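You operate a simulated robot arm through the tools that you are given. There is no shell and no other tool.

Carry out the task below with a simulated two-armed robot. There is one attempt and no reset: what you move stays moved.

JOB
Roast the beans to the LIGHT tile's shade and drop them to cool.
Fine: crank till the window shows it, turn the heat to OFF, then open the side gate over the round tray; shut it when the drum is empty.

Only the result counts: the job must be done as asked and must still hold three seconds after the hand-in. Knocking over, shifting, dropping, spilling or breaking anything else fails it.

ROBOT AND FRAMES
Two 7-joint arms with two-finger parallel grippers on one trunk that stands fixed in place. Base frame: the origin is at the foot of the trunk, x ahead of it, y to its left, z up; the work surface is at about z = 720. Lengths are in mm, angles in degrees, forces in N, time in s.
The left shoulder is at [110, 169, 1388], the right one opposite. With the tool pointing down near the work surface each hand reaches from about 380 to 720 mm from the base axis, measured 20 degrees to its own side. Payload 1.57 kg a hand.
Tool frame (each hand has its own): the origin (TCP) lies between the finger pads and is the grasp point; the fingertips stand 30 mm ahead of it; z points along the fingers, y is the line along which they close. The gripper opens to 80 mm. The fingers are 17 mm wide and 12 mm thick; the gripper's body (40 by 82 mm) begins 80 mm behind the TCP.
Orientation is that of the tool frame in the base frame, as a unit quaternion [x, y, z, w]. With the fingers straight down and closing along the base's y, the tool's x points along the base's -x, its y along +y and its z along -z.

CONTROLS
- The arms move only by the tool step_arm. It takes "left_increments", "right_increments" or both (then of equal length, played together; a hand with none holds still); each is a list of rows, each a list of 2 entries, a list of its own where there are three numbers: the shift along the base's x, y, z in units of 30 mm (1.0 is 30 mm), then the turn, a rotation vector about the base's x, y, z in units of 4 degrees (1.0 is 4 degrees). In form: [[[x, y, z], [rx, ry, rz]], ...]. A call has 1 to 20 rows; each row shifts and turns the commanded pose from where the row before left it. "left_gripper" and "right_gripper" are, for a hand that has rows, the gripper command, from -1 (fully open) to 1 (shut), values between in proportion, set as the call begins (left out, the last holds). A call with a number of a shift or a turn outside -1 to 1 is refused whole. Rows are played at 5 a second. More than 50 mm and 8.6 degrees between two rows, or a gripper value outside its range, and nothing of the call is played. Where a pose cannot be reached the arm comes as near as it can. A force on the tool above 40 N (or 10 N above the force at the start of the call, whichever is more), or a blocked arm, ends the call early, and 0.2 s more pass. The fingers move at their own pace (about 72 mm/s each) and stop on an object; they squeeze with about 41 N. The grip force told is the motor's: it shows also when the fingers shut on nothing. Time passes only in rows, and 0.2 s behind the last, so rows that do not move let the fingers close. The reply holds the time, the measured pose of the TCP, the force on the tool along the base axes, the opening and the grip force, in the units named above and with some noise, with the torque about the TCP (base axes, N m) and any sound that the robot's microphone picked up.
- Cameras (640 x 400 px; columns grow to the right, rows downward): "scene" is now at [145, 35.4, 1564.7]; the picture's right is [0.47, -0.88, 0.00], its down [-0.70, -0.38, -0.60] and it looks along [0.53, 0.28, -0.80] (base axes); focal length 322 px, centre (320, 200). "left" rides on the left gripper at [72, 7, -122] in its tool frame; the picture's right is [-0.09, 1.00, 0.00], its down [-0.84, -0.08, -0.54] and it looks along [-0.54, -0.05, 0.84] (tool axes); focal length 238 px, centre (320, 200). "right" rides on the right gripper at [72, -7, -122] in its tool frame; the picture's right is [0.09, 1.00, 0.00], its down [-0.84, 0.08, -0.54] and it looks along [-0.54, 0.05, 0.84] (tool axes); focal length 238 px, centre (320, 200). There is no depth. A picture from a camera that has moved, and an enlarged one, comes with that camera's place and axes in the base frame and with its lens.
- snapshot(camera): a new picture of that camera. It takes no simulated time.
- raise_lower(by): slides the trunk up (or, below 0, down) by that many mm; the arms and the scene camera ride with it, the base frame stays. It gives what a move gives, with no picture.
- turn_head(pan, tilt): turns the head with the scene camera to pan (to the left, within 86 degrees either way) and tilt (down, from -29 to 69), counted from straight ahead of the robot. It gives what a move gives.
- inspect(camera, box): a new picture of the part [left, top, right, bottom] of that camera's present view, enlarged. It takes no simulated time.
- job_done(): hands the job in; it is judged then, once.

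Nothing tells you positions but the pictures and the camera data. Unless the task says otherwise, let go and move clear before handing in.

The tools are called after "Request:" as name(argument=value, ...) on one line, values as JSON. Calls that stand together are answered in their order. step_arm: Moves the arms, as the interface text tells. Its arguments: {"type":"object","properties":{"left_increments":{"type":"array","items":{"type":"array"}},"left_gripper":{"type":"number"},"right_increments":{"type":"array","items":{"type":"array"}},"right_gripper":{"type":"number"}},"required":[]} The other tools are called the same way: raise_lower (by) moves the trunk up or down; turn_head (pan, tilt) turns the head that bears the scene camera; snapshot (camera) takes a picture; inspect (camera, box) takes an enlarged picture of a part of a camera's view; job_done () hands the job in.

At the start:

```text
time: 0.0
left_eef_pos: [423.4, 595.6, 1064.4]
left_orientation: [0.0, 1.0, 0.0, 0.0]
left_wrist_force: [0.7, -0.1, 0.2]
left_torque: [0.02, 0.04, 0.02]
left_finger_gap: 79.9
left_grasp_force: 0.0
right_eef_pos: [658.6, 14.6, 1064.1]
right_orientation: [-0.001, 1.0, -0.001, 0.0]
right_wrist_force: [0.1, 0.9, -0.4]
right_torque: [0.01, -0.01, 0.01]
right_finger_gap: 79.9
right_grasp_force: 0.0
trunk travel left (down, up): [-702.0, 188.0]
head pan, tilt (commanded): [28.2, 53.1]
```

scene: 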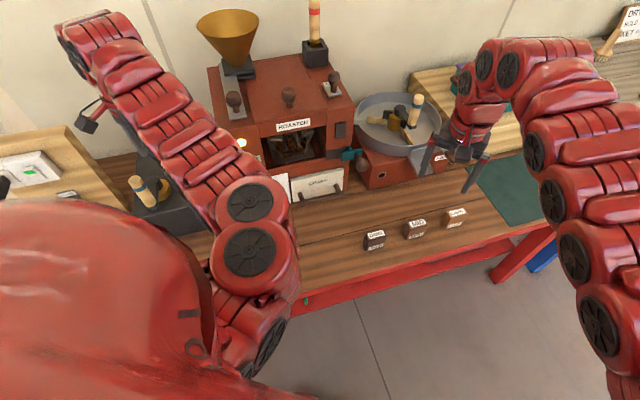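
right: 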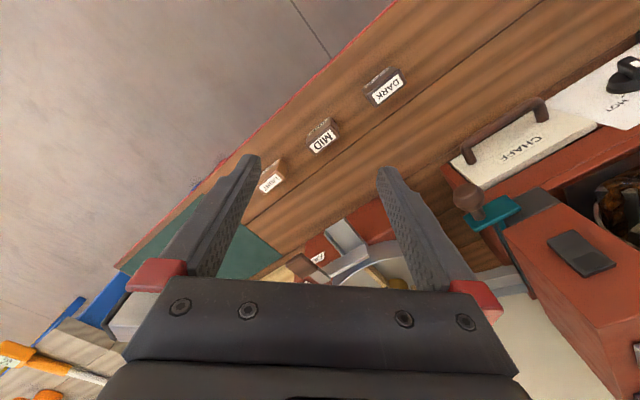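
left: 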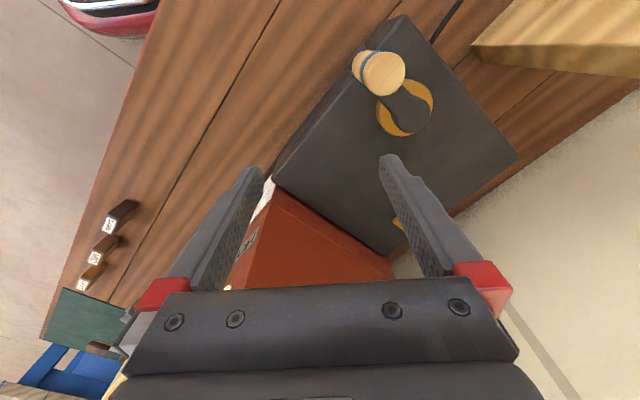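

I see a red roaster with a window in front, a hopper, some knobs on top, a round cooling tray to its right, and a dark box with a crank to its left. I'll look closer at all the parts before moving.

Request:
inspect(camera="scene", box=[180, 0, 480, 200])

Request:
inspect(camera="scene", box=[200, 60, 360, 220])

Request:
inspect(camera="scene", box=[330, 80, 490, 260])

Request:
inspect(camera="left", box=[220, 0, 560, 260])

Request:
inspect(camera="right", box=[440, 40, 640, 300])

```text
2.00 times, centred on (330, 100) of scene
camera zoom: at [145.0, 35.4, 1564.7], right [0.47, -0.88, 0.0], down [-0.7, -0.38, -0.6], along [0.53, 0.28, -0.8], focal length 643 px, centre (300, 400)
```

zoom: 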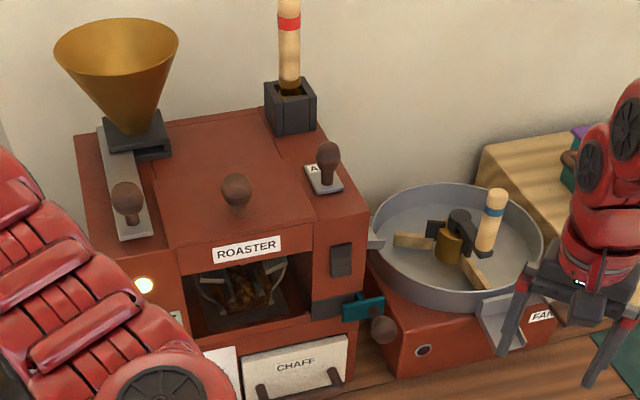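

```text
2.50 times, centred on (280, 140) of scene
camera zoom: at [145.0, 35.4, 1564.7], right [0.47, -0.88, 0.0], down [-0.7, -0.38, -0.6], along [0.53, 0.28, -0.8], focal length 804 px, centre (420, 350)
```

zoom: 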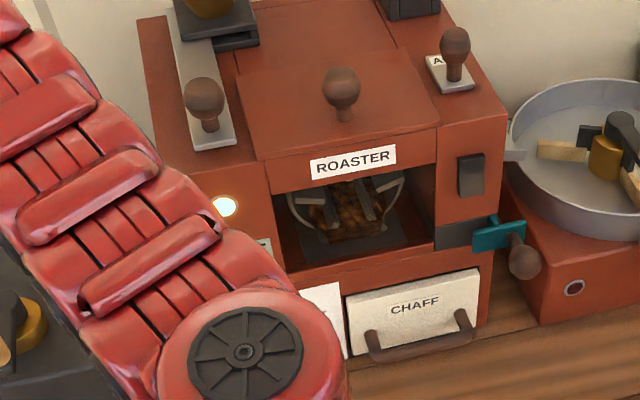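

```text
2.22 times, centred on (410, 170) of scene
camera zoom: at [145.0, 35.4, 1564.7], right [0.47, -0.88, 0.0], down [-0.7, -0.38, -0.6], along [0.53, 0.28, -0.8], focal length 715 px, centre (120, 267)
```

zoom: 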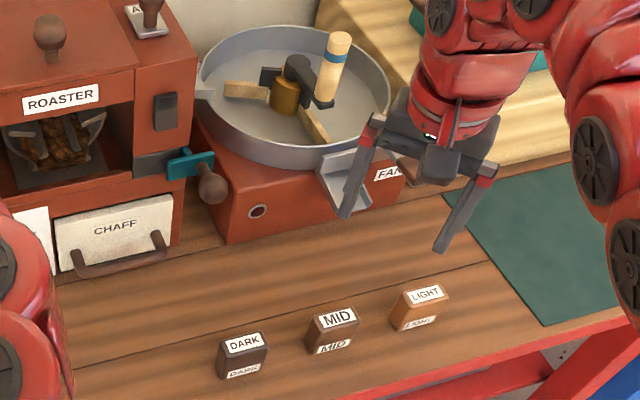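

```text
1.54 times, centred on (390, 130) of left
camera zoom: at [350.2, 602.6, 1185.4], right [0.09, 1.0, 0.0], down [0.84, -0.08, 0.54], along [0.54, -0.05, -0.84], focal length 367 px, centre (212, 308)
```

zoom: 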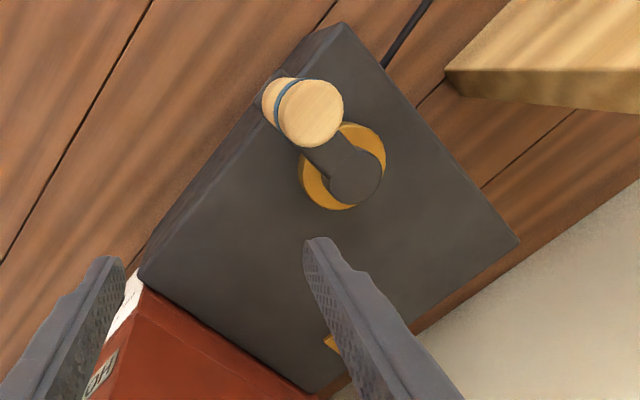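

```text
1.54 times, centred on (540, 170) of right
camera zoom: at [586.3, 7.5, 1185.8], right [-0.09, 1.0, 0.0], down [0.84, 0.08, 0.54], along [0.54, 0.05, -0.84], focal length 367 px, centre (-18, 246)
```

zoom: 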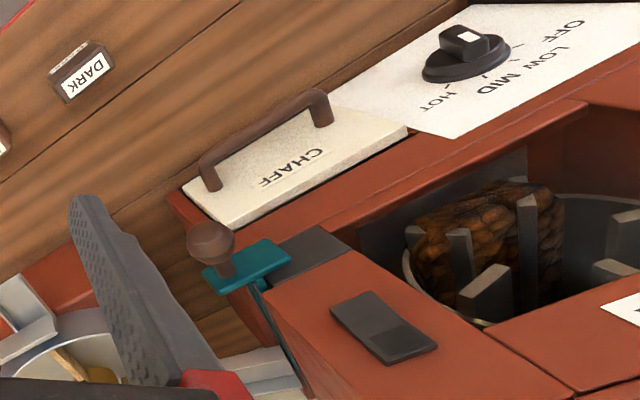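

The heat knob's panel (OFF/LOW/MID/HOT) is hidden behind the left arm in the scene view, and there's a sign at the upper right. I'll turn the head to read more of the surroundings first.

Request:
turn_head(pan=0, tilt=35)

Request:
snapshot(camera="scene")

Request:
turn_head(pan=50, tilt=40)

Request:
snapshot(camera="scene")

Request:
snapshot(camera="right")

```text
time: 0.9
left_eef_pos: [421.4, 595.9, 1065.5]
left_orientation: [0.001, 1.0, 0.001, 0.0]
left_wrist_force: [0.6, 0.5, 0.3]
left_torque: [-0.01, -0.03, -0.02]
left_finger_gap: 79.9
left_grasp_force: 0.1
right_eef_pos: [657.5, 14.5, 1064.3]
right_orientation: [0.0, 1.0, 0.0, 0.0]
right_wrist_force: [0.0, -0.7, 0.1]
right_torque: [0.0, -0.01, 0.02]
right_finger_gap: 80.0
right_grasp_force: 0.1
trunk travel left (down, up): [-702.0, 188.0]
head pan, tilt (commanded): [0.0, 35.0]
```

```text
taken
camera scene: at [167.8, 0.5, 1590.4], right [0.0, -1.0, 0.0], down [-0.57, 0.0, -0.82], along [0.82, 0.0, -0.57], focal length 322 px, centre (320, 200)
```

scene: 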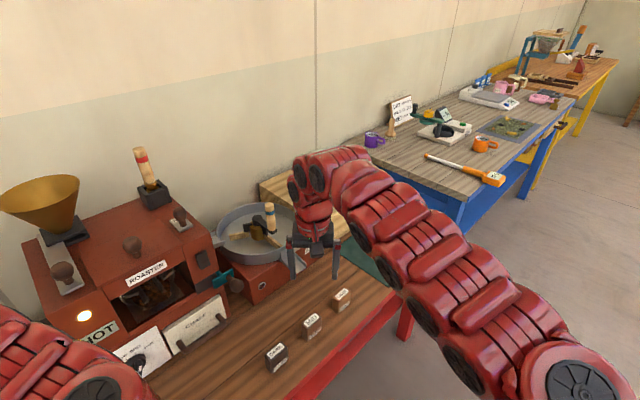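

```text
time: 2.1
left_eef_pos: [422.2, 595.4, 1063.1]
left_orientation: [0.0, 1.0, 0.0, 0.0]
left_wrist_force: [0.4, -0.2, 1.5]
left_torque: [-0.03, -0.02, 0.02]
left_finger_gap: 80.1
left_grasp_force: 0.0
right_eef_pos: [658.8, 14.9, 1063.4]
right_orientation: [0.001, 1.0, 0.0, 0.0]
right_wrist_force: [0.3, 0.1, 0.0]
right_torque: [0.02, 0.0, 0.01]
right_finger_gap: 80.1
right_grasp_force: 0.0
trunk travel left (down, up): [-702.0, 188.0]
head pan, tilt (commanded): [50.0, 40.0]
```

```text
taken
camera scene: at [134.4, 65.5, 1582.9], right [0.77, -0.64, 0.0], down [-0.41, -0.49, -0.77], along [0.49, 0.59, -0.64], focal length 322 px, centre (320, 200)
```

scene: 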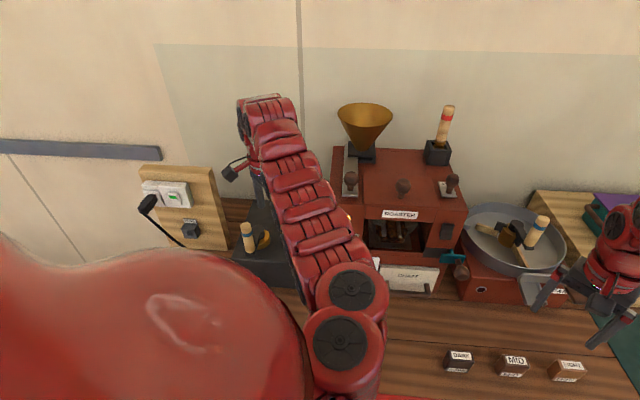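

```text
taken
camera right: at [586.4, 7.5, 1185.8], right [-0.09, 1.0, 0.0], down [0.84, 0.08, 0.54], along [0.54, 0.05, -0.84], focal length 238 px, centre (320, 200)
```

right: 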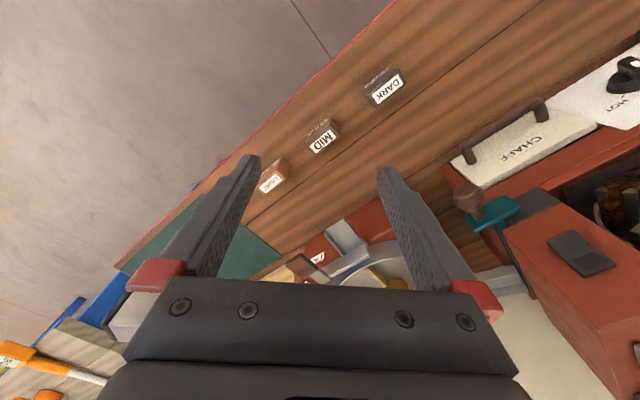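

The table is turned about 45° to the base. I'll look closely at the window beans, the tiles, the knob panel, and the power board.

Request:
inspect(camera="scene", box=[340, 160, 480, 300])

Request:
inspect(camera="scene", box=[360, 200, 440, 260])

Request:
inspect(camera="scene", box=[430, 340, 600, 390])

Request:
inspect(camera="scene", box=[120, 150, 300, 290])

Request:
inspect(camera="right", box=[580, 40, 640, 120])

Request:
inspect(camera="right", box=[560, 130, 640, 260])

Request:
inspect(camera="right", box=[230, 50, 430, 200])

```text
2.86 times, centred on (410, 230) of scene
camera zoom: at [134.4, 65.5, 1582.9], right [0.77, -0.64, 0.0], down [-0.41, -0.49, -0.77], along [0.49, 0.59, -0.64], focal length 919 px, centre (63, 114)
```

zoom: 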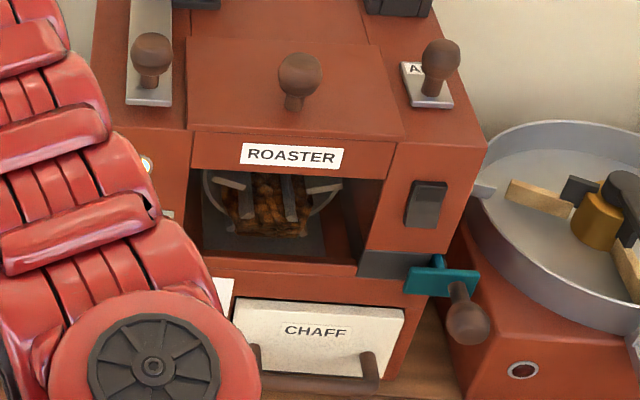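

```text
6.67 times, centred on (400, 230) of scene
camera zoom: at [134.4, 65.5, 1582.9], right [0.77, -0.64, 0.0], down [-0.41, -0.49, -0.77], along [0.49, 0.59, -0.64], focal length 2145 px, centre (-213, 0)
```

zoom: 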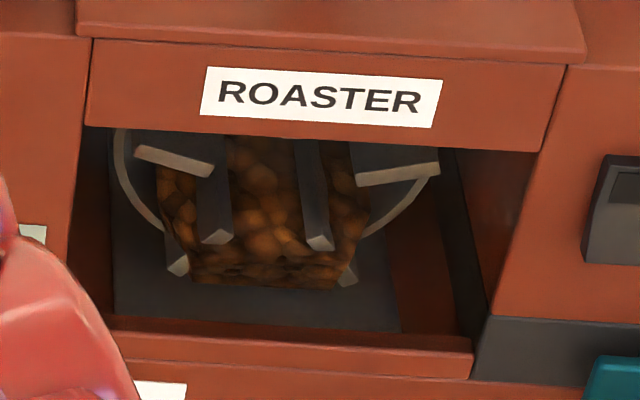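

```text
3.76 times, centred on (515, 365) of scene
camera zoom: at [134.4, 65.5, 1582.9], right [0.77, -0.64, 0.0], down [-0.41, -0.49, -0.77], along [0.49, 0.59, -0.64], focal length 1211 px, centre (-414, -421)
```

zoom: 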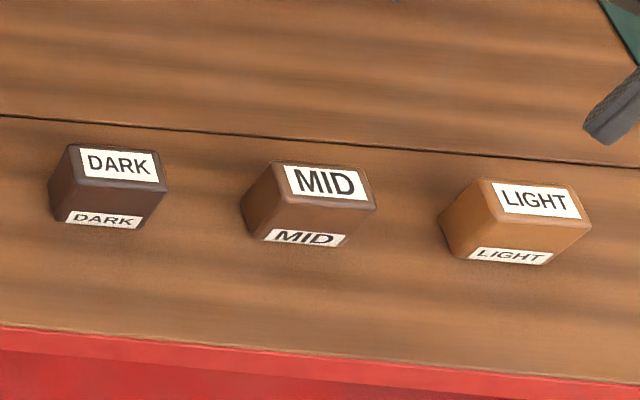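

```text
2.86 times, centred on (210, 220) of scene
camera zoom: at [134.4, 65.5, 1582.9], right [0.77, -0.64, 0.0], down [-0.41, -0.49, -0.77], along [0.49, 0.59, -0.64], focal length 919 px, centre (634, 143)
```

zoom: 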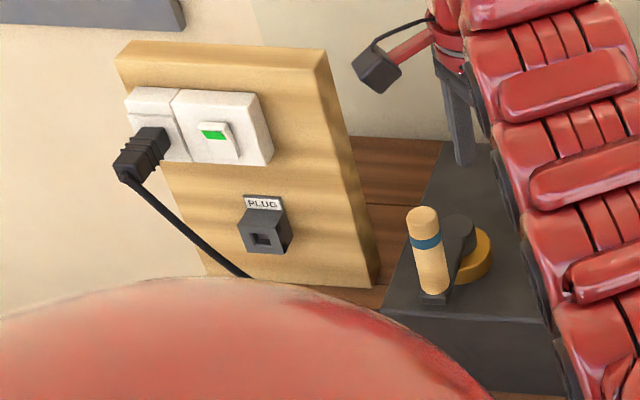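

```text
5.00 times, centred on (610, 80) of right
camera zoom: at [586.4, 7.5, 1185.8], right [-0.09, 1.0, 0.0], down [0.84, 0.08, 0.54], along [0.54, 0.05, -0.84], focal length 1192 px, centre (-1130, 800)
```

zoom: 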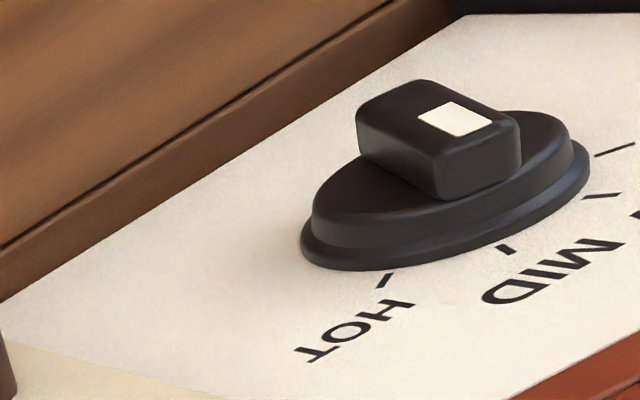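

```text
3.08 times, centred on (600, 195) of right
camera zoom: at [586.4, 7.5, 1185.8], right [-0.09, 1.0, 0.0], down [0.84, 0.08, 0.54], along [0.54, 0.05, -0.84], focal length 733 px, centre (-542, 215)
```

zoom: 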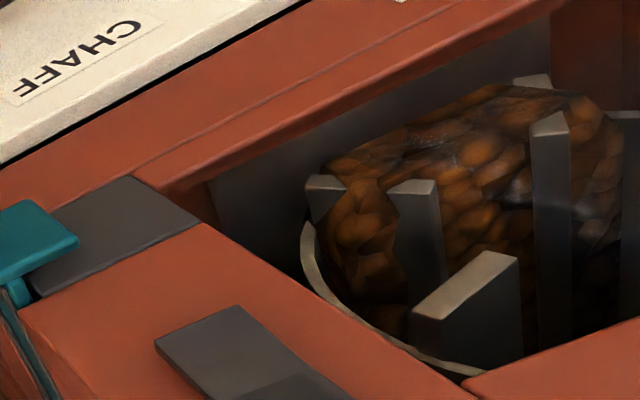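

```text
2.67 times, centred on (330, 125) of right
camera zoom: at [586.4, 7.5, 1185.8], right [-0.09, 1.0, 0.0], down [0.84, 0.08, 0.54], along [0.54, 0.05, -0.84], focal length 636 px, centre (293, 400)
```

zoom: 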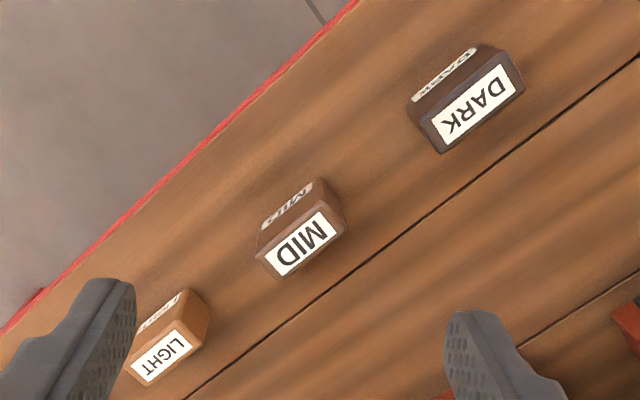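

The drum holds orange-brown beans near [707,431,929], the gate knob is near [747,229,901], the heat knob near [581,437,827], and a crank stands at about [368,643], with its hub near [425,700]. I'll turn the right hand 45° and bring its camera in front of the roaster to read the panel, gate and beans.

Request:
step_arm(right_increments=[[[-0.161, 0.653, 0.1], [0, 0, 0.9375]], [[-0.161, 0.653, 0.1], [0, 0, 0.9375]], [[-0.161, 0.653, 0.1], [0, 0, 0.9375]], [[-0.161, 0.653, 0.1], [0, 0, 0.9375]], [[-0.161, 0.653, 0.1], [0, 0, 0.9375]], [[-0.161, 0.653, 0.1], [0, 0, 0.9375]], [[-0.161, 0.653, 0.1], [0, 0, 0.9375]], [[-0.161, 0.653, 0.1], [0, 0, 0.9375]], [[-0.161, 0.653, 0.1], [0, 0, 0.9375]], [[-0.161, 0.653, 0.1], [0, 0, 0.9375]], [[-0.161, 0.653, 0.1], [0, 0, 0.9375]], [[-0.161, 0.653, 0.1], [0, 0, 0.9375]]])

Request:
snapshot(camera="right")

Request:
snapshot(camera="scene")

```text
time: 4.7
left_eef_pos: [421.1, 597.5, 1063.2]
left_orientation: [0.0, 1.0, -0.001, 0.0]
left_wrist_force: [-0.4, 0.3, 0.5]
left_torque: [-0.06, -0.01, 0.01]
left_finger_gap: 80.0
left_grasp_force: 0.1
right_eef_pos: [550.2, 257.6, 1086.2]
right_orientation: [-0.383, 0.924, -0.003, 0.0]
right_wrist_force: [0.5, -0.7, 0.5]
right_torque: [-0.07, -0.04, -0.01]
right_finger_gap: 79.9
right_grasp_force: 0.2
right hand out of reach, approached as far as the arm can: row 9, 11
trunk travel left (down, up): [-702.0, 188.0]
head pan, tilt (commanded): [50.0, 40.0]
```

```text
taken
camera right: at [503.5, 202.7, 1209.0], right [-0.77, 0.64, 0.0], down [0.54, 0.65, 0.54], along [0.35, 0.41, -0.84], focal length 238 px, centre (320, 200)
```

right: 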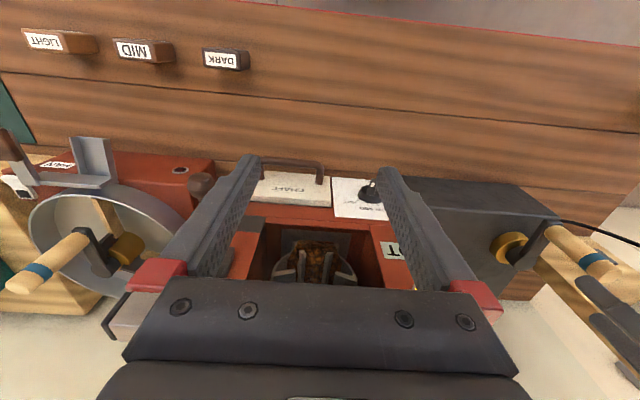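

```text
taken
camera scene: at [132.0, 69.6, 1582.9], right [0.77, -0.64, 0.0], down [-0.41, -0.49, -0.77], along [0.49, 0.58, -0.64], focal length 322 px, centre (320, 200)
```

scene: 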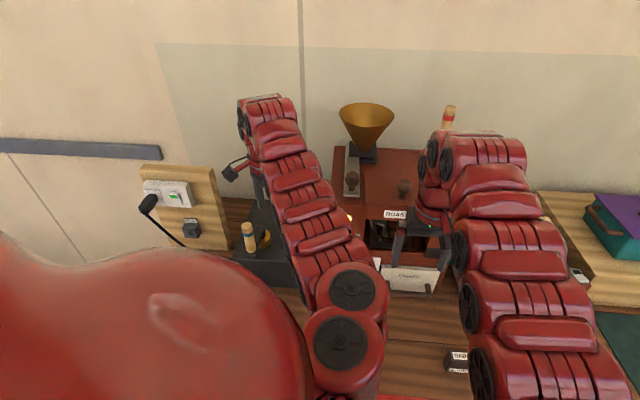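

The right hand reached its limit at [550,258,1086], but its (upside-down) view covers the whole station. I'll enlarge the parts of interest.

Request:
inspect(camera="right", box=[240, 150, 420, 290])

Request:
inspect(camera="right", box=[270, 230, 360, 290])

Request:
inspect(camera="right", box=[330, 165, 420, 225])

Request:
inspect(camera="right", box=[0, 120, 250, 320])

Request:
inspect(camera="right", box=[400, 150, 640, 320])

Request:
inspect(camera="right", box=[0, 10, 280, 90])

```text
2.86 times, centred on (330, 220) of right
camera zoom: at [503.5, 202.7, 1209.0], right [-0.77, 0.64, 0.0], down [0.54, 0.65, 0.54], along [0.35, 0.41, -0.84], focal length 681 px, centre (291, 143)
```

zoom: 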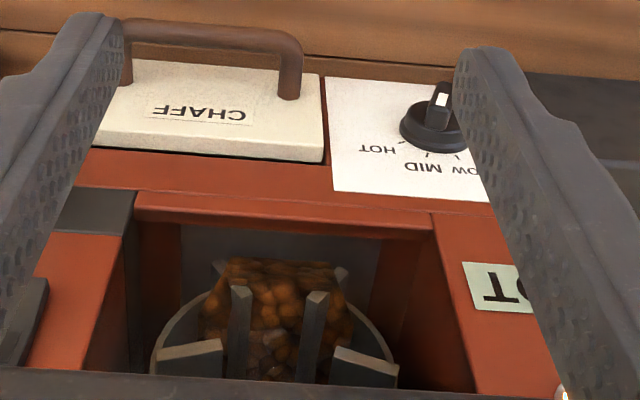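

```text
6.67 times, centred on (315, 260) of right
camera zoom: at [503.5, 202.7, 1209.0], right [-0.77, 0.64, 0.0], down [0.54, 0.65, 0.54], along [0.35, 0.41, -0.84], focal length 1589 px, centre (353, -200)
```

zoom: 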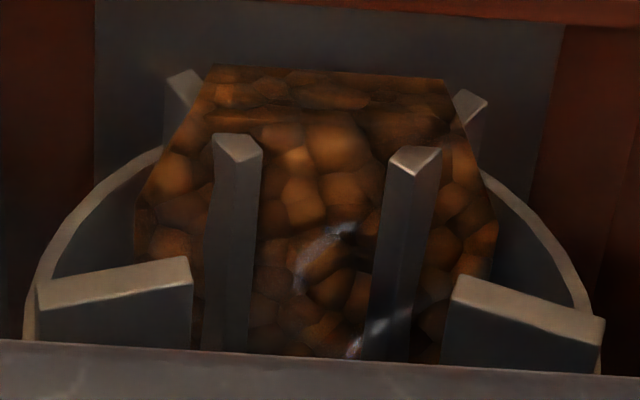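

```text
6.67 times, centred on (375, 195) of right
camera zoom: at [503.5, 202.7, 1209.0], right [-0.77, 0.64, 0.0], down [0.54, 0.65, 0.54], along [0.35, 0.41, -0.84], focal length 1589 px, centre (-47, 233)
```

zoom: 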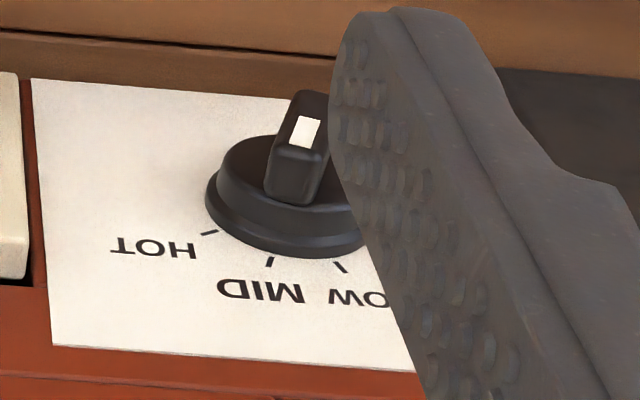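

```text
2.00 times, centred on (125, 220) of right
camera zoom: at [503.5, 202.7, 1209.0], right [-0.77, 0.64, 0.0], down [0.54, 0.65, 0.54], along [0.35, 0.41, -0.84], focal length 477 px, centre (710, 160)
```

zoom: 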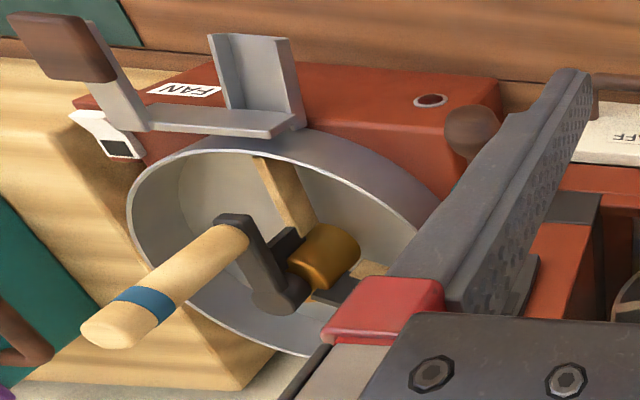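

```text
2.35 times, centred on (520, 235) of right
camera zoom: at [503.5, 202.7, 1209.0], right [-0.77, 0.64, 0.0], down [0.54, 0.65, 0.54], along [0.35, 0.41, -0.84], focal length 561 px, centre (-151, 118)
```

zoom: 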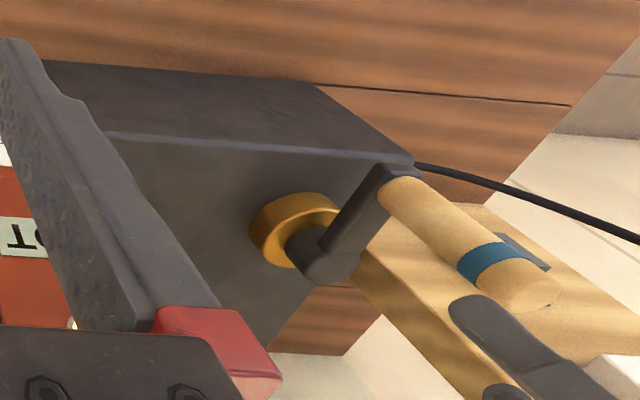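

```text
2.29 times, centred on (140, 50) of right
camera zoom: at [503.5, 202.7, 1209.0], right [-0.77, 0.64, 0.0], down [0.54, 0.65, 0.54], along [0.35, 0.41, -0.84], focal length 545 px, centre (731, 543)
```

zoom: 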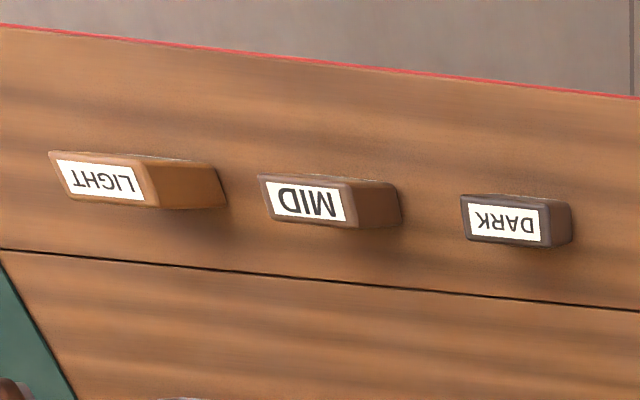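

The knob looks to be at MID, and the crank on the dark box has a vertical handle. I'll enlarge the crank and the area behind it in the left camera, and look for arrows or labels.

Request:
inspect(camera="left", box=[340, 30, 460, 150])

Request:
inspect(camera="left", box=[200, 160, 440, 300])

Request:
inspect(camera="scene", box=[310, 90, 480, 210])

```text
3.33 times, centred on (400, 90) of left
camera zoom: at [348.4, 605.5, 1184.2], right [0.09, 1.0, 0.0], down [0.84, -0.08, 0.54], along [0.54, -0.05, -0.84], focal length 794 px, centre (53, 567)
```

zoom: 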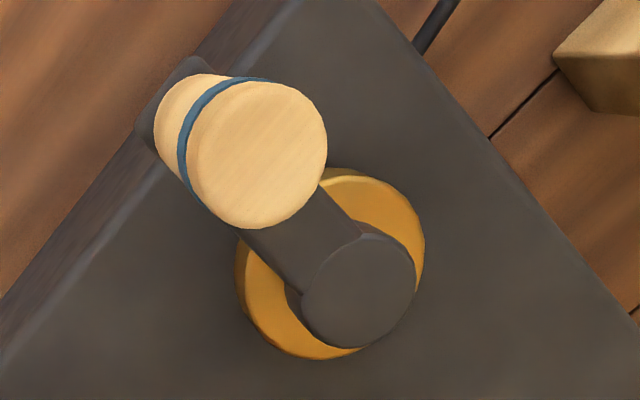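

```text
2.67 times, centred on (320, 230) of left
camera zoom: at [348.4, 605.5, 1184.2], right [0.09, 1.0, 0.0], down [0.84, -0.08, 0.54], along [0.54, -0.05, -0.84], focal length 636 px, centre (320, 120)
```

zoom: 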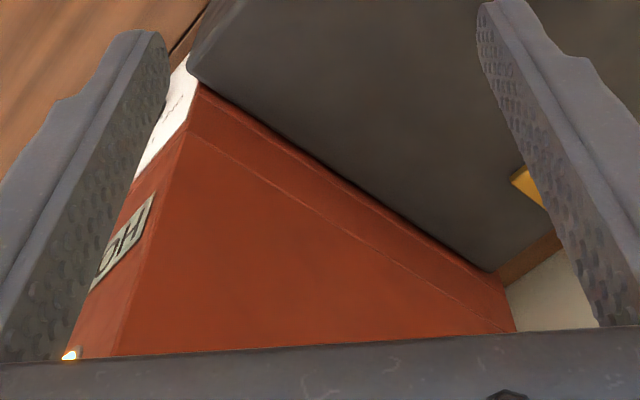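

```text
3.33 times, centred on (395, 150) of scene
camera zoom: at [132.0, 69.6, 1582.9], right [0.77, -0.64, 0.0], down [-0.41, -0.49, -0.77], along [0.49, 0.58, -0.64], focal length 1072 px, centre (70, 367)
```

zoom: 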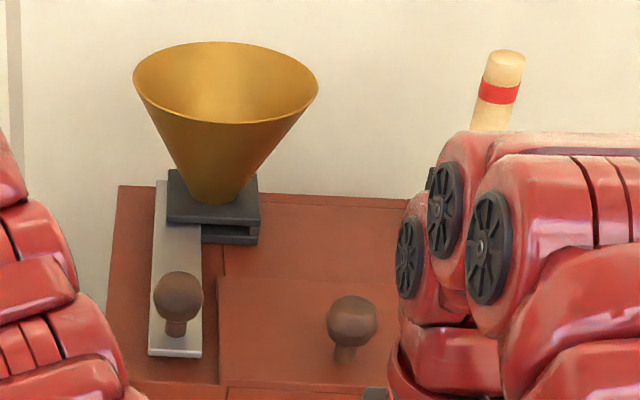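

The crank handle stands vertical at about [369,645], roughly z 900–1006 and 28 mm thick, with its hub near [425,704]. I'll put the left hand above it, keeping it open, and check the view before lowering.

Request:
step_arm(left_increments=[[[-0.88, 0.8, 0], [0, 0, 0]], [[-0.88, 0.8, 0], [0, 0, 0]], [[0, 0, 0], [0, 0, 0]]], left_gripper=-1)

Request:
snapshot(camera="left")

Request:
inspect(camera="right", box=[400, 150, 640, 320])

Request:
inspect(camera="right", box=[270, 230, 360, 290])

```text
time: 5.5
left_eef_pos: [372.0, 642.4, 1061.2]
left_orientation: [-0.001, 1.0, 0.001, 0.0]
left_wrist_force: [1.6, 0.0, -0.2]
left_torque: [0.05, 0.0, -0.01]
left_finger_gap: 80.0
left_grasp_force: 0.0
right_eef_pos: [550.9, 253.7, 1088.0]
right_orientation: [-0.382, 0.924, 0.001, -0.001]
right_wrist_force: [-0.9, 0.4, -0.5]
right_torque: [0.01, -0.01, -0.01]
right_finger_gap: 80.2
right_grasp_force: 0.1
trunk travel left (down, up): [-702.0, 188.0]
head pan, tilt (commanded): [50.0, 40.0]
```

```text
taken
camera left: at [300.2, 649.4, 1183.2], right [0.09, 1.0, 0.0], down [0.84, -0.08, 0.54], along [0.54, -0.05, -0.84], focal length 238 px, centre (320, 200)
```

left: 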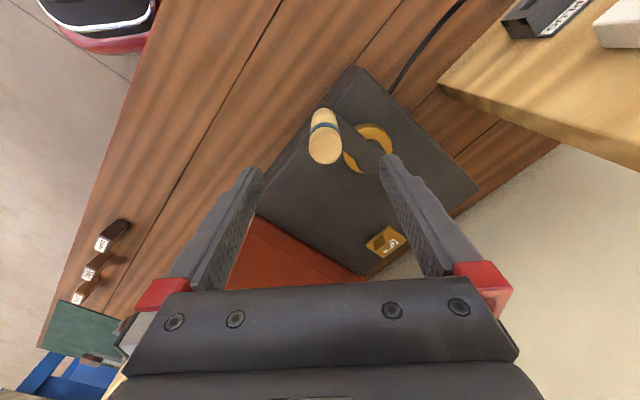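

```text
2.35 times, centred on (520, 235) of right
camera zoom: at [506.3, 198.4, 1208.8], right [-0.77, 0.64, 0.0], down [0.54, 0.65, 0.54], along [0.35, 0.42, -0.84], focal length 561 px, centre (-151, 118)
```

zoom: 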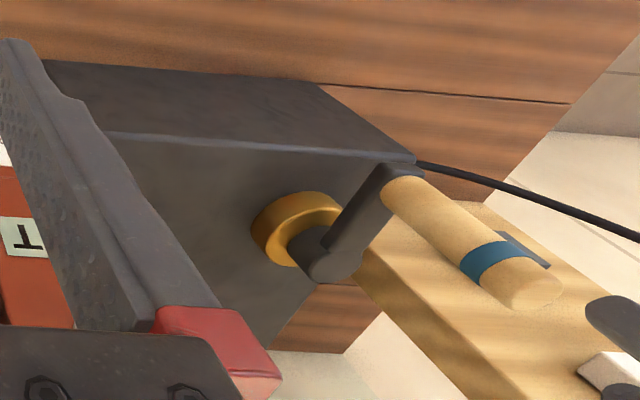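

```text
6.67 times, centred on (315, 260) of right
camera zoom: at [506.3, 198.4, 1208.8], right [-0.77, 0.64, 0.0], down [0.54, 0.65, 0.54], along [0.35, 0.42, -0.84], focal length 1589 px, centre (353, -200)
```

zoom: 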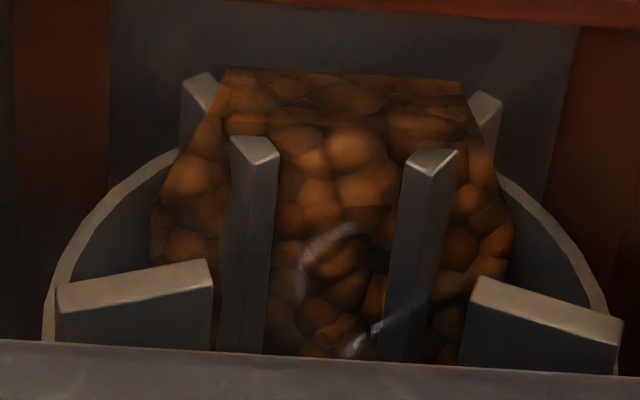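

The handle checks out at about [369.5,646.5] with its top near z 1006. I'll lower the open hand around it and compare the beans again, since they may be darkening with time.

Request:
step_arm(left_increments=[[[-0.04, 0.07, -0.91], [0, 0, 0]], [[-0.04, 0.07, -0.91], [0, 0, 0]], [[0, 0, -0.91], [0, 0, 0]], [[0, 0, -0.91], [0, 0, 0]]])

Request:
inspect(camera="right", box=[270, 230, 360, 290])

Request:
inspect(camera="right", box=[400, 150, 640, 320])

Request:
snapshot(camera="left")

```text
time: 6.5
left_eef_pos: [367.7, 648.5, 953.3]
left_orientation: [0.0, 1.0, 0.0, 0.001]
left_wrist_force: [0.5, 0.1, -0.5]
left_torque: [-0.01, 0.0, -0.04]
left_finger_gap: 79.8
left_grasp_force: 0.0
right_eef_pos: [552.0, 256.0, 1087.2]
right_orientation: [-0.383, 0.924, 0.0, 0.0]
right_wrist_force: [-0.1, 0.1, 0.2]
right_torque: [-0.02, 0.0, 0.01]
right_finger_gap: 80.2
right_grasp_force: 0.0
trunk travel left (down, up): [-702.0, 188.0]
head pan, tilt (commanded): [50.0, 40.0]
```

```text
6.67 times, centred on (315, 260) of right
camera zoom: at [505.6, 200.2, 1208.7], right [-0.77, 0.64, 0.0], down [0.54, 0.65, 0.54], along [0.35, 0.42, -0.84], focal length 1589 px, centre (353, -200)
```

zoom: 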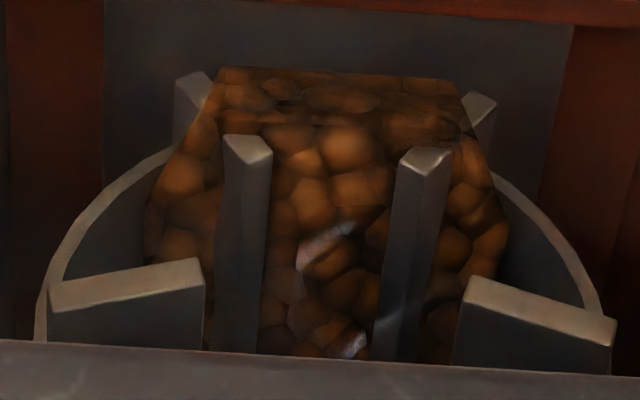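

```text
2.35 times, centred on (520, 235) of right
camera zoom: at [505.6, 200.2, 1208.7], right [-0.77, 0.64, 0.0], down [0.54, 0.65, 0.54], along [0.35, 0.42, -0.84], focal length 561 px, centre (-151, 118)
```

zoom: 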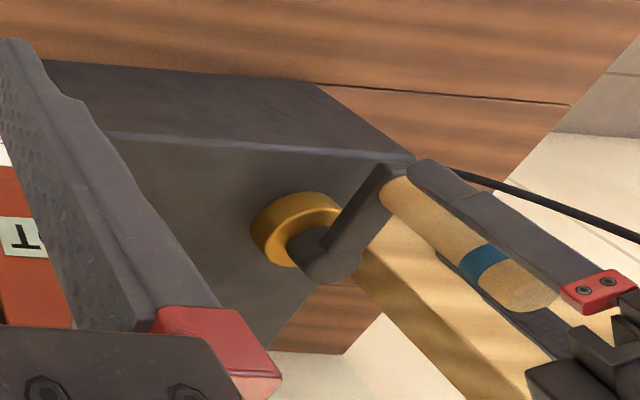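

```text
taken
camera left: at [295.7, 655.4, 1074.0], right [0.09, 1.0, 0.0], down [0.84, -0.08, 0.54], along [0.54, -0.05, -0.84], focal length 238 px, centre (320, 200)
```

left: 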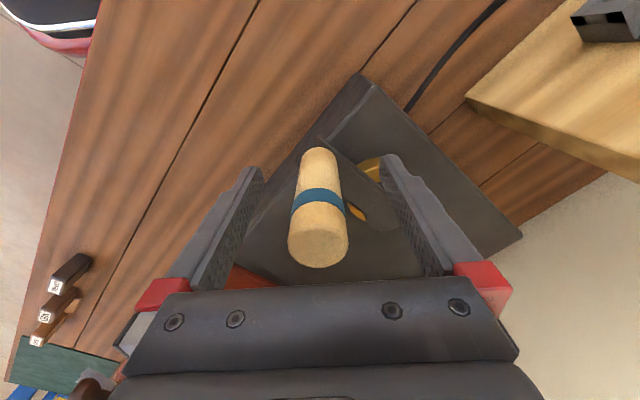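

The handle sits centred between the open fingers, and the beans look unchanged for now. I'll close the left gripper on the handle.

Request:
step_arm(left_increments=[[[0, 0, 0], [0, 0, 0]], [[0, 0, 0], [0, 0, 0]]], left_gripper=1)

Request:
inspect(camera="right", box=[270, 230, 360, 290])

```text
time: 7.1
left_eef_pos: [367.1, 647.8, 952.4]
left_orientation: [0.0, 1.0, -0.001, 0.0]
left_wrist_force: [-3.0, -1.8, -1.9]
left_torque: [0.45, 0.02, -0.04]
left_finger_gap: 27.9
left_grasp_force: 19.4
right_eef_pos: [551.3, 253.8, 1086.8]
right_orientation: [-0.383, 0.924, -0.001, 0.0]
right_wrist_force: [1.4, -0.6, -0.3]
right_torque: [0.01, 0.04, 0.01]
right_finger_gap: 80.1
right_grasp_force: 0.0
trunk travel left (down, up): [-702.0, 188.0]
head pan, tilt (commanded): [50.0, 40.0]
```

```text
6.67 times, centred on (315, 260) of right
camera zoom: at [505.3, 199.8, 1209.0], right [-0.77, 0.64, 0.0], down [0.54, 0.65, 0.54], along [0.35, 0.42, -0.84], focal length 1589 px, centre (353, -200)
```

zoom: 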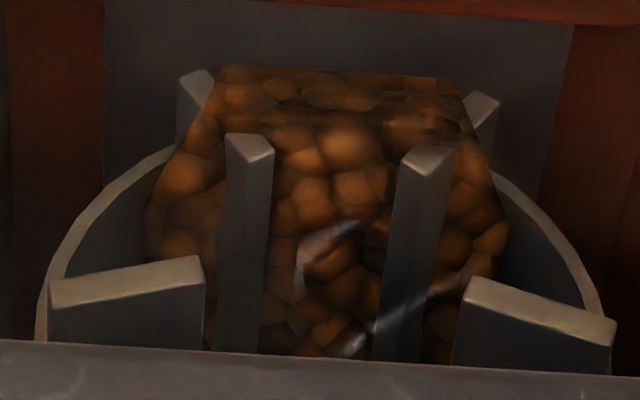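

The grip on the handle is firm (27.9 mm). I'll start cranking with a short 45° arc to test the circle's centre and radius, watching force and beans.

Request:
step_arm(left_increments=[[[0.552, -0.424, 0], [0, 0, 0]], [[0.643, -0.267, 0], [0, 0, 0]], [[0.69, -0.091, 0], [0, 0, 0]]])

Request:
inspect(camera="right", box=[270, 230, 360, 290])

Request:
inspect(camera="right", box=[400, 150, 640, 320])

```text
time: 7.9
left_eef_pos: [423.4, 625.3, 953.0]
left_orientation: [-0.001, 1.0, -0.002, -0.001]
left_wrist_force: [-6.7, 1.0, -9.2]
left_torque: [1.09, 0.44, 0.49]
left_finger_gap: 27.9
left_grasp_force: 38.6
right_eef_pos: [551.7, 255.3, 1087.1]
right_orientation: [-0.382, 0.924, 0.0, 0.0]
right_wrist_force: [0.2, 0.0, -0.5]
right_torque: [0.01, -0.01, 0.0]
right_finger_gap: 79.8
right_grasp_force: 0.0
trunk travel left (down, up): [-702.0, 188.0]
head pan, tilt (commanded): [50.0, 40.0]
```

```text
6.67 times, centred on (315, 260) of right
camera zoom: at [505.7, 200.1, 1208.5], right [-0.77, 0.64, 0.0], down [0.54, 0.65, 0.54], along [0.35, 0.42, -0.84], focal length 1589 px, centre (353, -200)
```

zoom: 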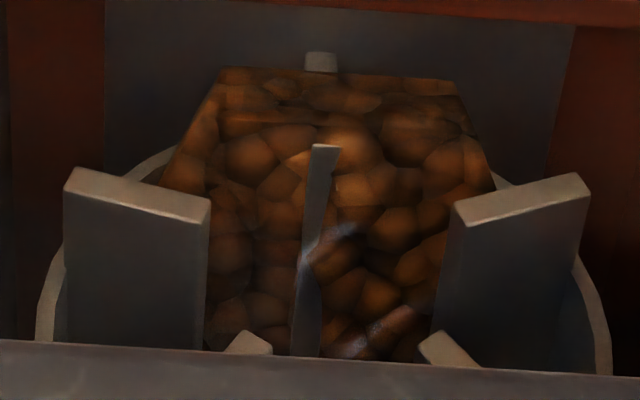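

```text
2.35 times, centred on (520, 235) of right
camera zoom: at [505.7, 200.1, 1208.5], right [-0.77, 0.64, 0.0], down [0.54, 0.65, 0.54], along [0.35, 0.42, -0.84], focal length 561 px, centre (-151, 118)
```

zoom: 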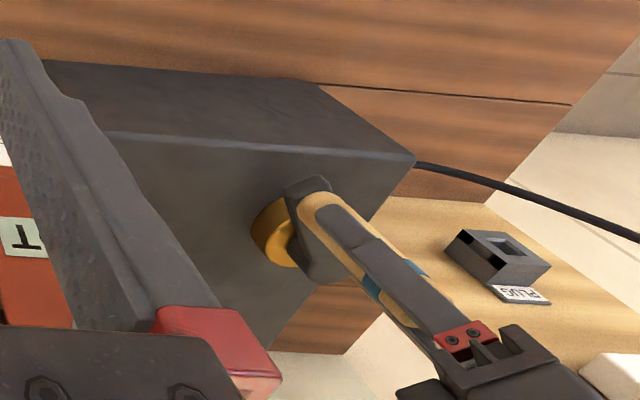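

The drum turned with the crank and forces stayed small, so this is the right crank and my circle is about right. I'll continue for 135° and look again.

Request:
step_arm(left_increments=[[[0.69, 0.091, 0], [0, 0, 0]], [[0.643, 0.267, 0], [0, 0, 0]], [[0.552, 0.424, 0], [0, 0, 0]], [[0.424, 0.552, 0], [0, 0, 0]], [[0.267, 0.643, 0], [0, 0, 0]], [[0.091, 0.69, 0], [0, 0, 0]], [[-0.091, 0.69, 0], [0, 0, 0]], [[-0.267, 0.643, 0], [0, 0, 0]], [[-0.424, 0.552, 0], [0, 0, 0]]])

Request:
inspect(camera="right", box=[270, 230, 360, 290])

Request:
snapshot(camera="right")

```text
time: 8.7
left_eef_pos: [478.5, 635.7, 953.9]
left_orientation: [0.006, 1.0, -0.005, 0.003]
left_wrist_force: [9.7, -14.4, -11.9]
left_torque: [1.99, 1.02, 0.16]
left_finger_gap: 28.1
left_grasp_force: 37.9
right_eef_pos: [550.5, 255.8, 1087.0]
right_orientation: [-0.383, 0.924, 0.0, -0.001]
right_wrist_force: [-0.8, 0.8, 0.5]
right_torque: [-0.01, -0.03, -0.01]
right_finger_gap: 79.9
right_grasp_force: 0.1
trunk travel left (down, up): [-702.0, 188.0]
head pan, tilt (commanded): [50.0, 40.0]
stopped in row 3 (left hand): the force on the tool passed its limit at 47 N (the readings are from after the stop); the commanded pose is now the measured one
```

```text
6.67 times, centred on (315, 260) of right
camera zoom: at [506.2, 200.2, 1208.5], right [-0.77, 0.64, 0.0], down [0.54, 0.65, 0.54], along [0.34, 0.42, -0.84], focal length 1589 px, centre (353, -200)
```

zoom: 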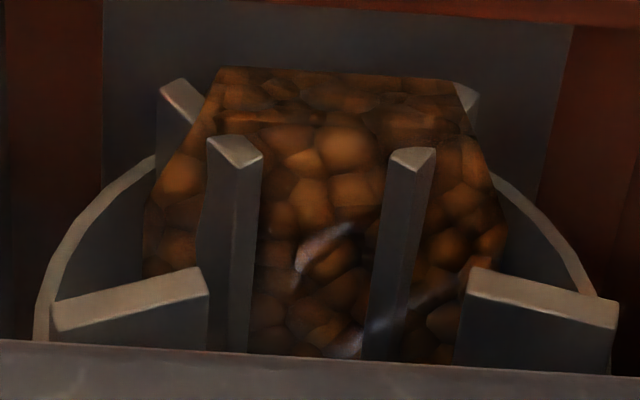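

```text
taken
camera right: at [506.2, 200.2, 1208.5], right [-0.77, 0.64, 0.0], down [0.54, 0.65, 0.54], along [0.34, 0.42, -0.84], focal length 238 px, centre (320, 200)
```

right: 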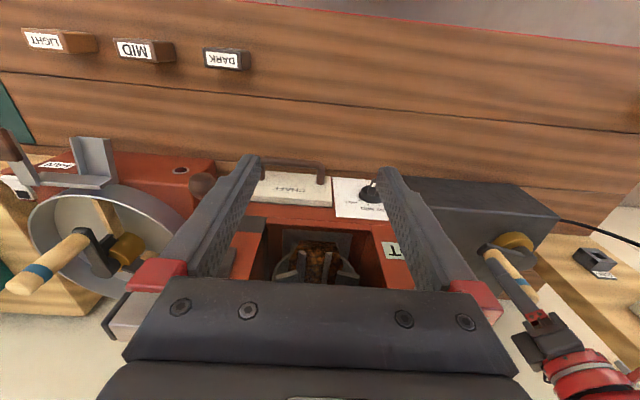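

The handle's real circle is larger than I assumed: the measured points fit a centre near [431,720] and a radius of about 96 mm. I'll continue with that corrected circle in shorter arcs.

Request:
step_arm(left_increments=[[[0.547, 0.387, 0], [0, 0, 0]], [[0.453, 0.493, 0], [0, 0, 0]], [[0.34, 0.573, 0], [0, 0, 0]], [[0.213, 0.637, 0], [0, 0, 0]]])

Request:
inspect(camera="right", box=[270, 230, 360, 290])

Request:
snapshot(camera="right")

```text
time: 9.7
left_eef_pos: [500.3, 649.6, 954.5]
left_orientation: [0.005, 1.0, -0.004, 0.001]
left_wrist_force: [23.3, -15.9, -22.3]
left_torque: [1.86, -0.9, -0.07]
left_finger_gap: 26.7
left_grasp_force: 37.3
left hand out of reach, approached as far as the arm can: row 2, 3, 4
right_eef_pos: [557.1, 254.9, 1084.7]
right_orientation: [-0.382, 0.924, 0.0, -0.002]
right_wrist_force: [0.3, -0.8, 1.2]
right_torque: [0.01, 0.0, 0.0]
right_finger_gap: 80.0
right_grasp_force: 0.1
trunk travel left (down, up): [-702.0, 188.0]
head pan, tilt (commanded): [50.0, 40.0]
```

```text
6.67 times, centred on (315, 260) of right
camera zoom: at [511.0, 199.6, 1206.5], right [-0.77, 0.64, 0.0], down [0.54, 0.65, 0.54], along [0.34, 0.42, -0.84], focal length 1589 px, centre (353, -200)
```

zoom: 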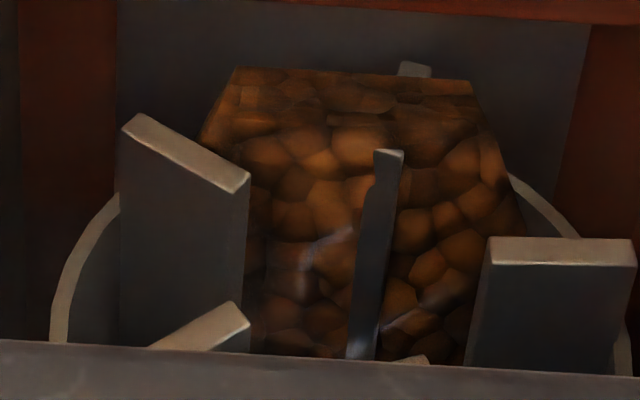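

```text
taken
camera right: at [511.0, 199.6, 1206.5], right [-0.77, 0.64, 0.0], down [0.54, 0.65, 0.54], along [0.34, 0.42, -0.84], focal length 238 px, centre (320, 200)
```

right: 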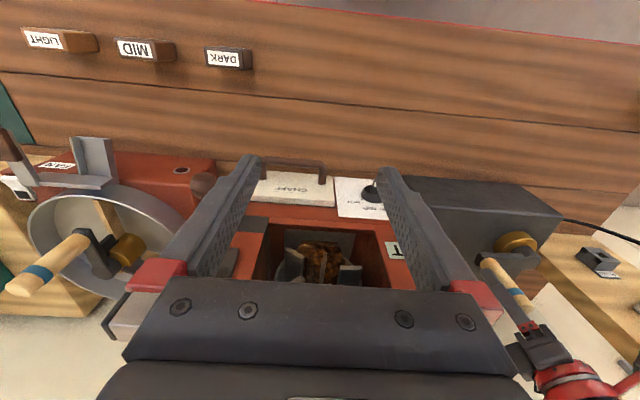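

The left hand hit its reach limit with the tool straight down at this point on the circle. I'll let go, lift clear, and re-grip with the hand turned and tilted outward about 30° so the whole circle is within reach.

Request:
step_arm(left_increments=[[[0, 0, 0], [0, 0, 0]], [[0, 0, 0], [0, 0, 0]]], left_gripper=-1)

Request:
snapshot(camera="left")

Request:
inspect(camera="right", box=[270, 230, 360, 290])

```text
time: 10.3
left_eef_pos: [495.5, 651.0, 957.4]
left_orientation: [0.003, 1.0, -0.004, 0.002]
left_wrist_force: [-0.7, 0.1, 0.0]
left_torque: [-0.03, 0.02, 0.0]
left_finger_gap: 79.9
left_grasp_force: 0.2
right_eef_pos: [554.6, 254.2, 1085.6]
right_orientation: [-0.382, 0.924, 0.0, -0.001]
right_wrist_force: [0.5, 0.1, -0.3]
right_torque: [0.0, -0.01, 0.0]
right_finger_gap: 80.0
right_grasp_force: 0.1
trunk travel left (down, up): [-702.0, 188.0]
head pan, tilt (commanded): [50.0, 40.0]
```

```text
taken
camera left: at [423.6, 659.5, 1078.5], right [0.1, 1.0, 0.0], down [0.83, -0.08, 0.55], along [0.54, -0.06, -0.84], focal length 238 px, centre (320, 200)
```

left: 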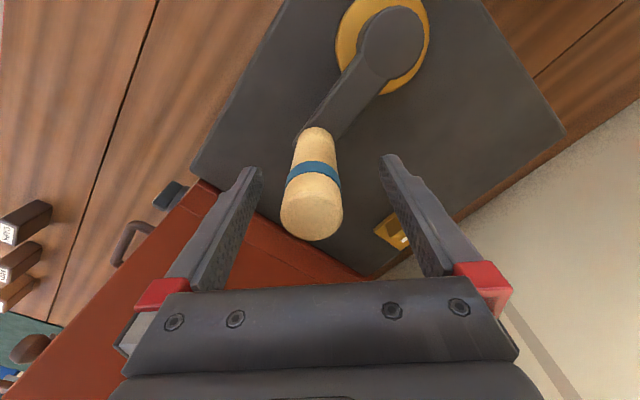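

```text
6.67 times, centred on (315, 260) of right
camera zoom: at [508.2, 198.9, 1208.2], right [-0.77, 0.64, 0.0], down [0.54, 0.65, 0.54], along [0.35, 0.42, -0.84], focal length 1589 px, centre (353, -200)
```

zoom: 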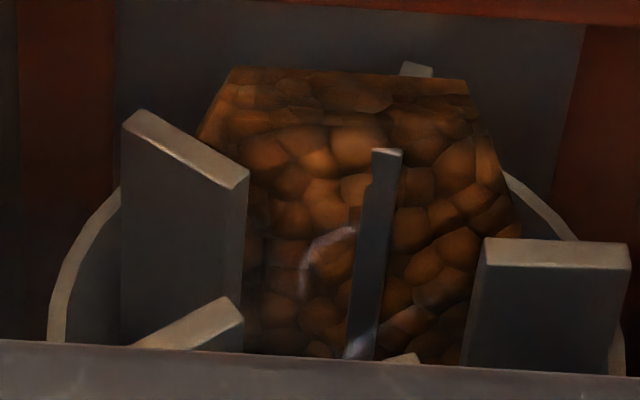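

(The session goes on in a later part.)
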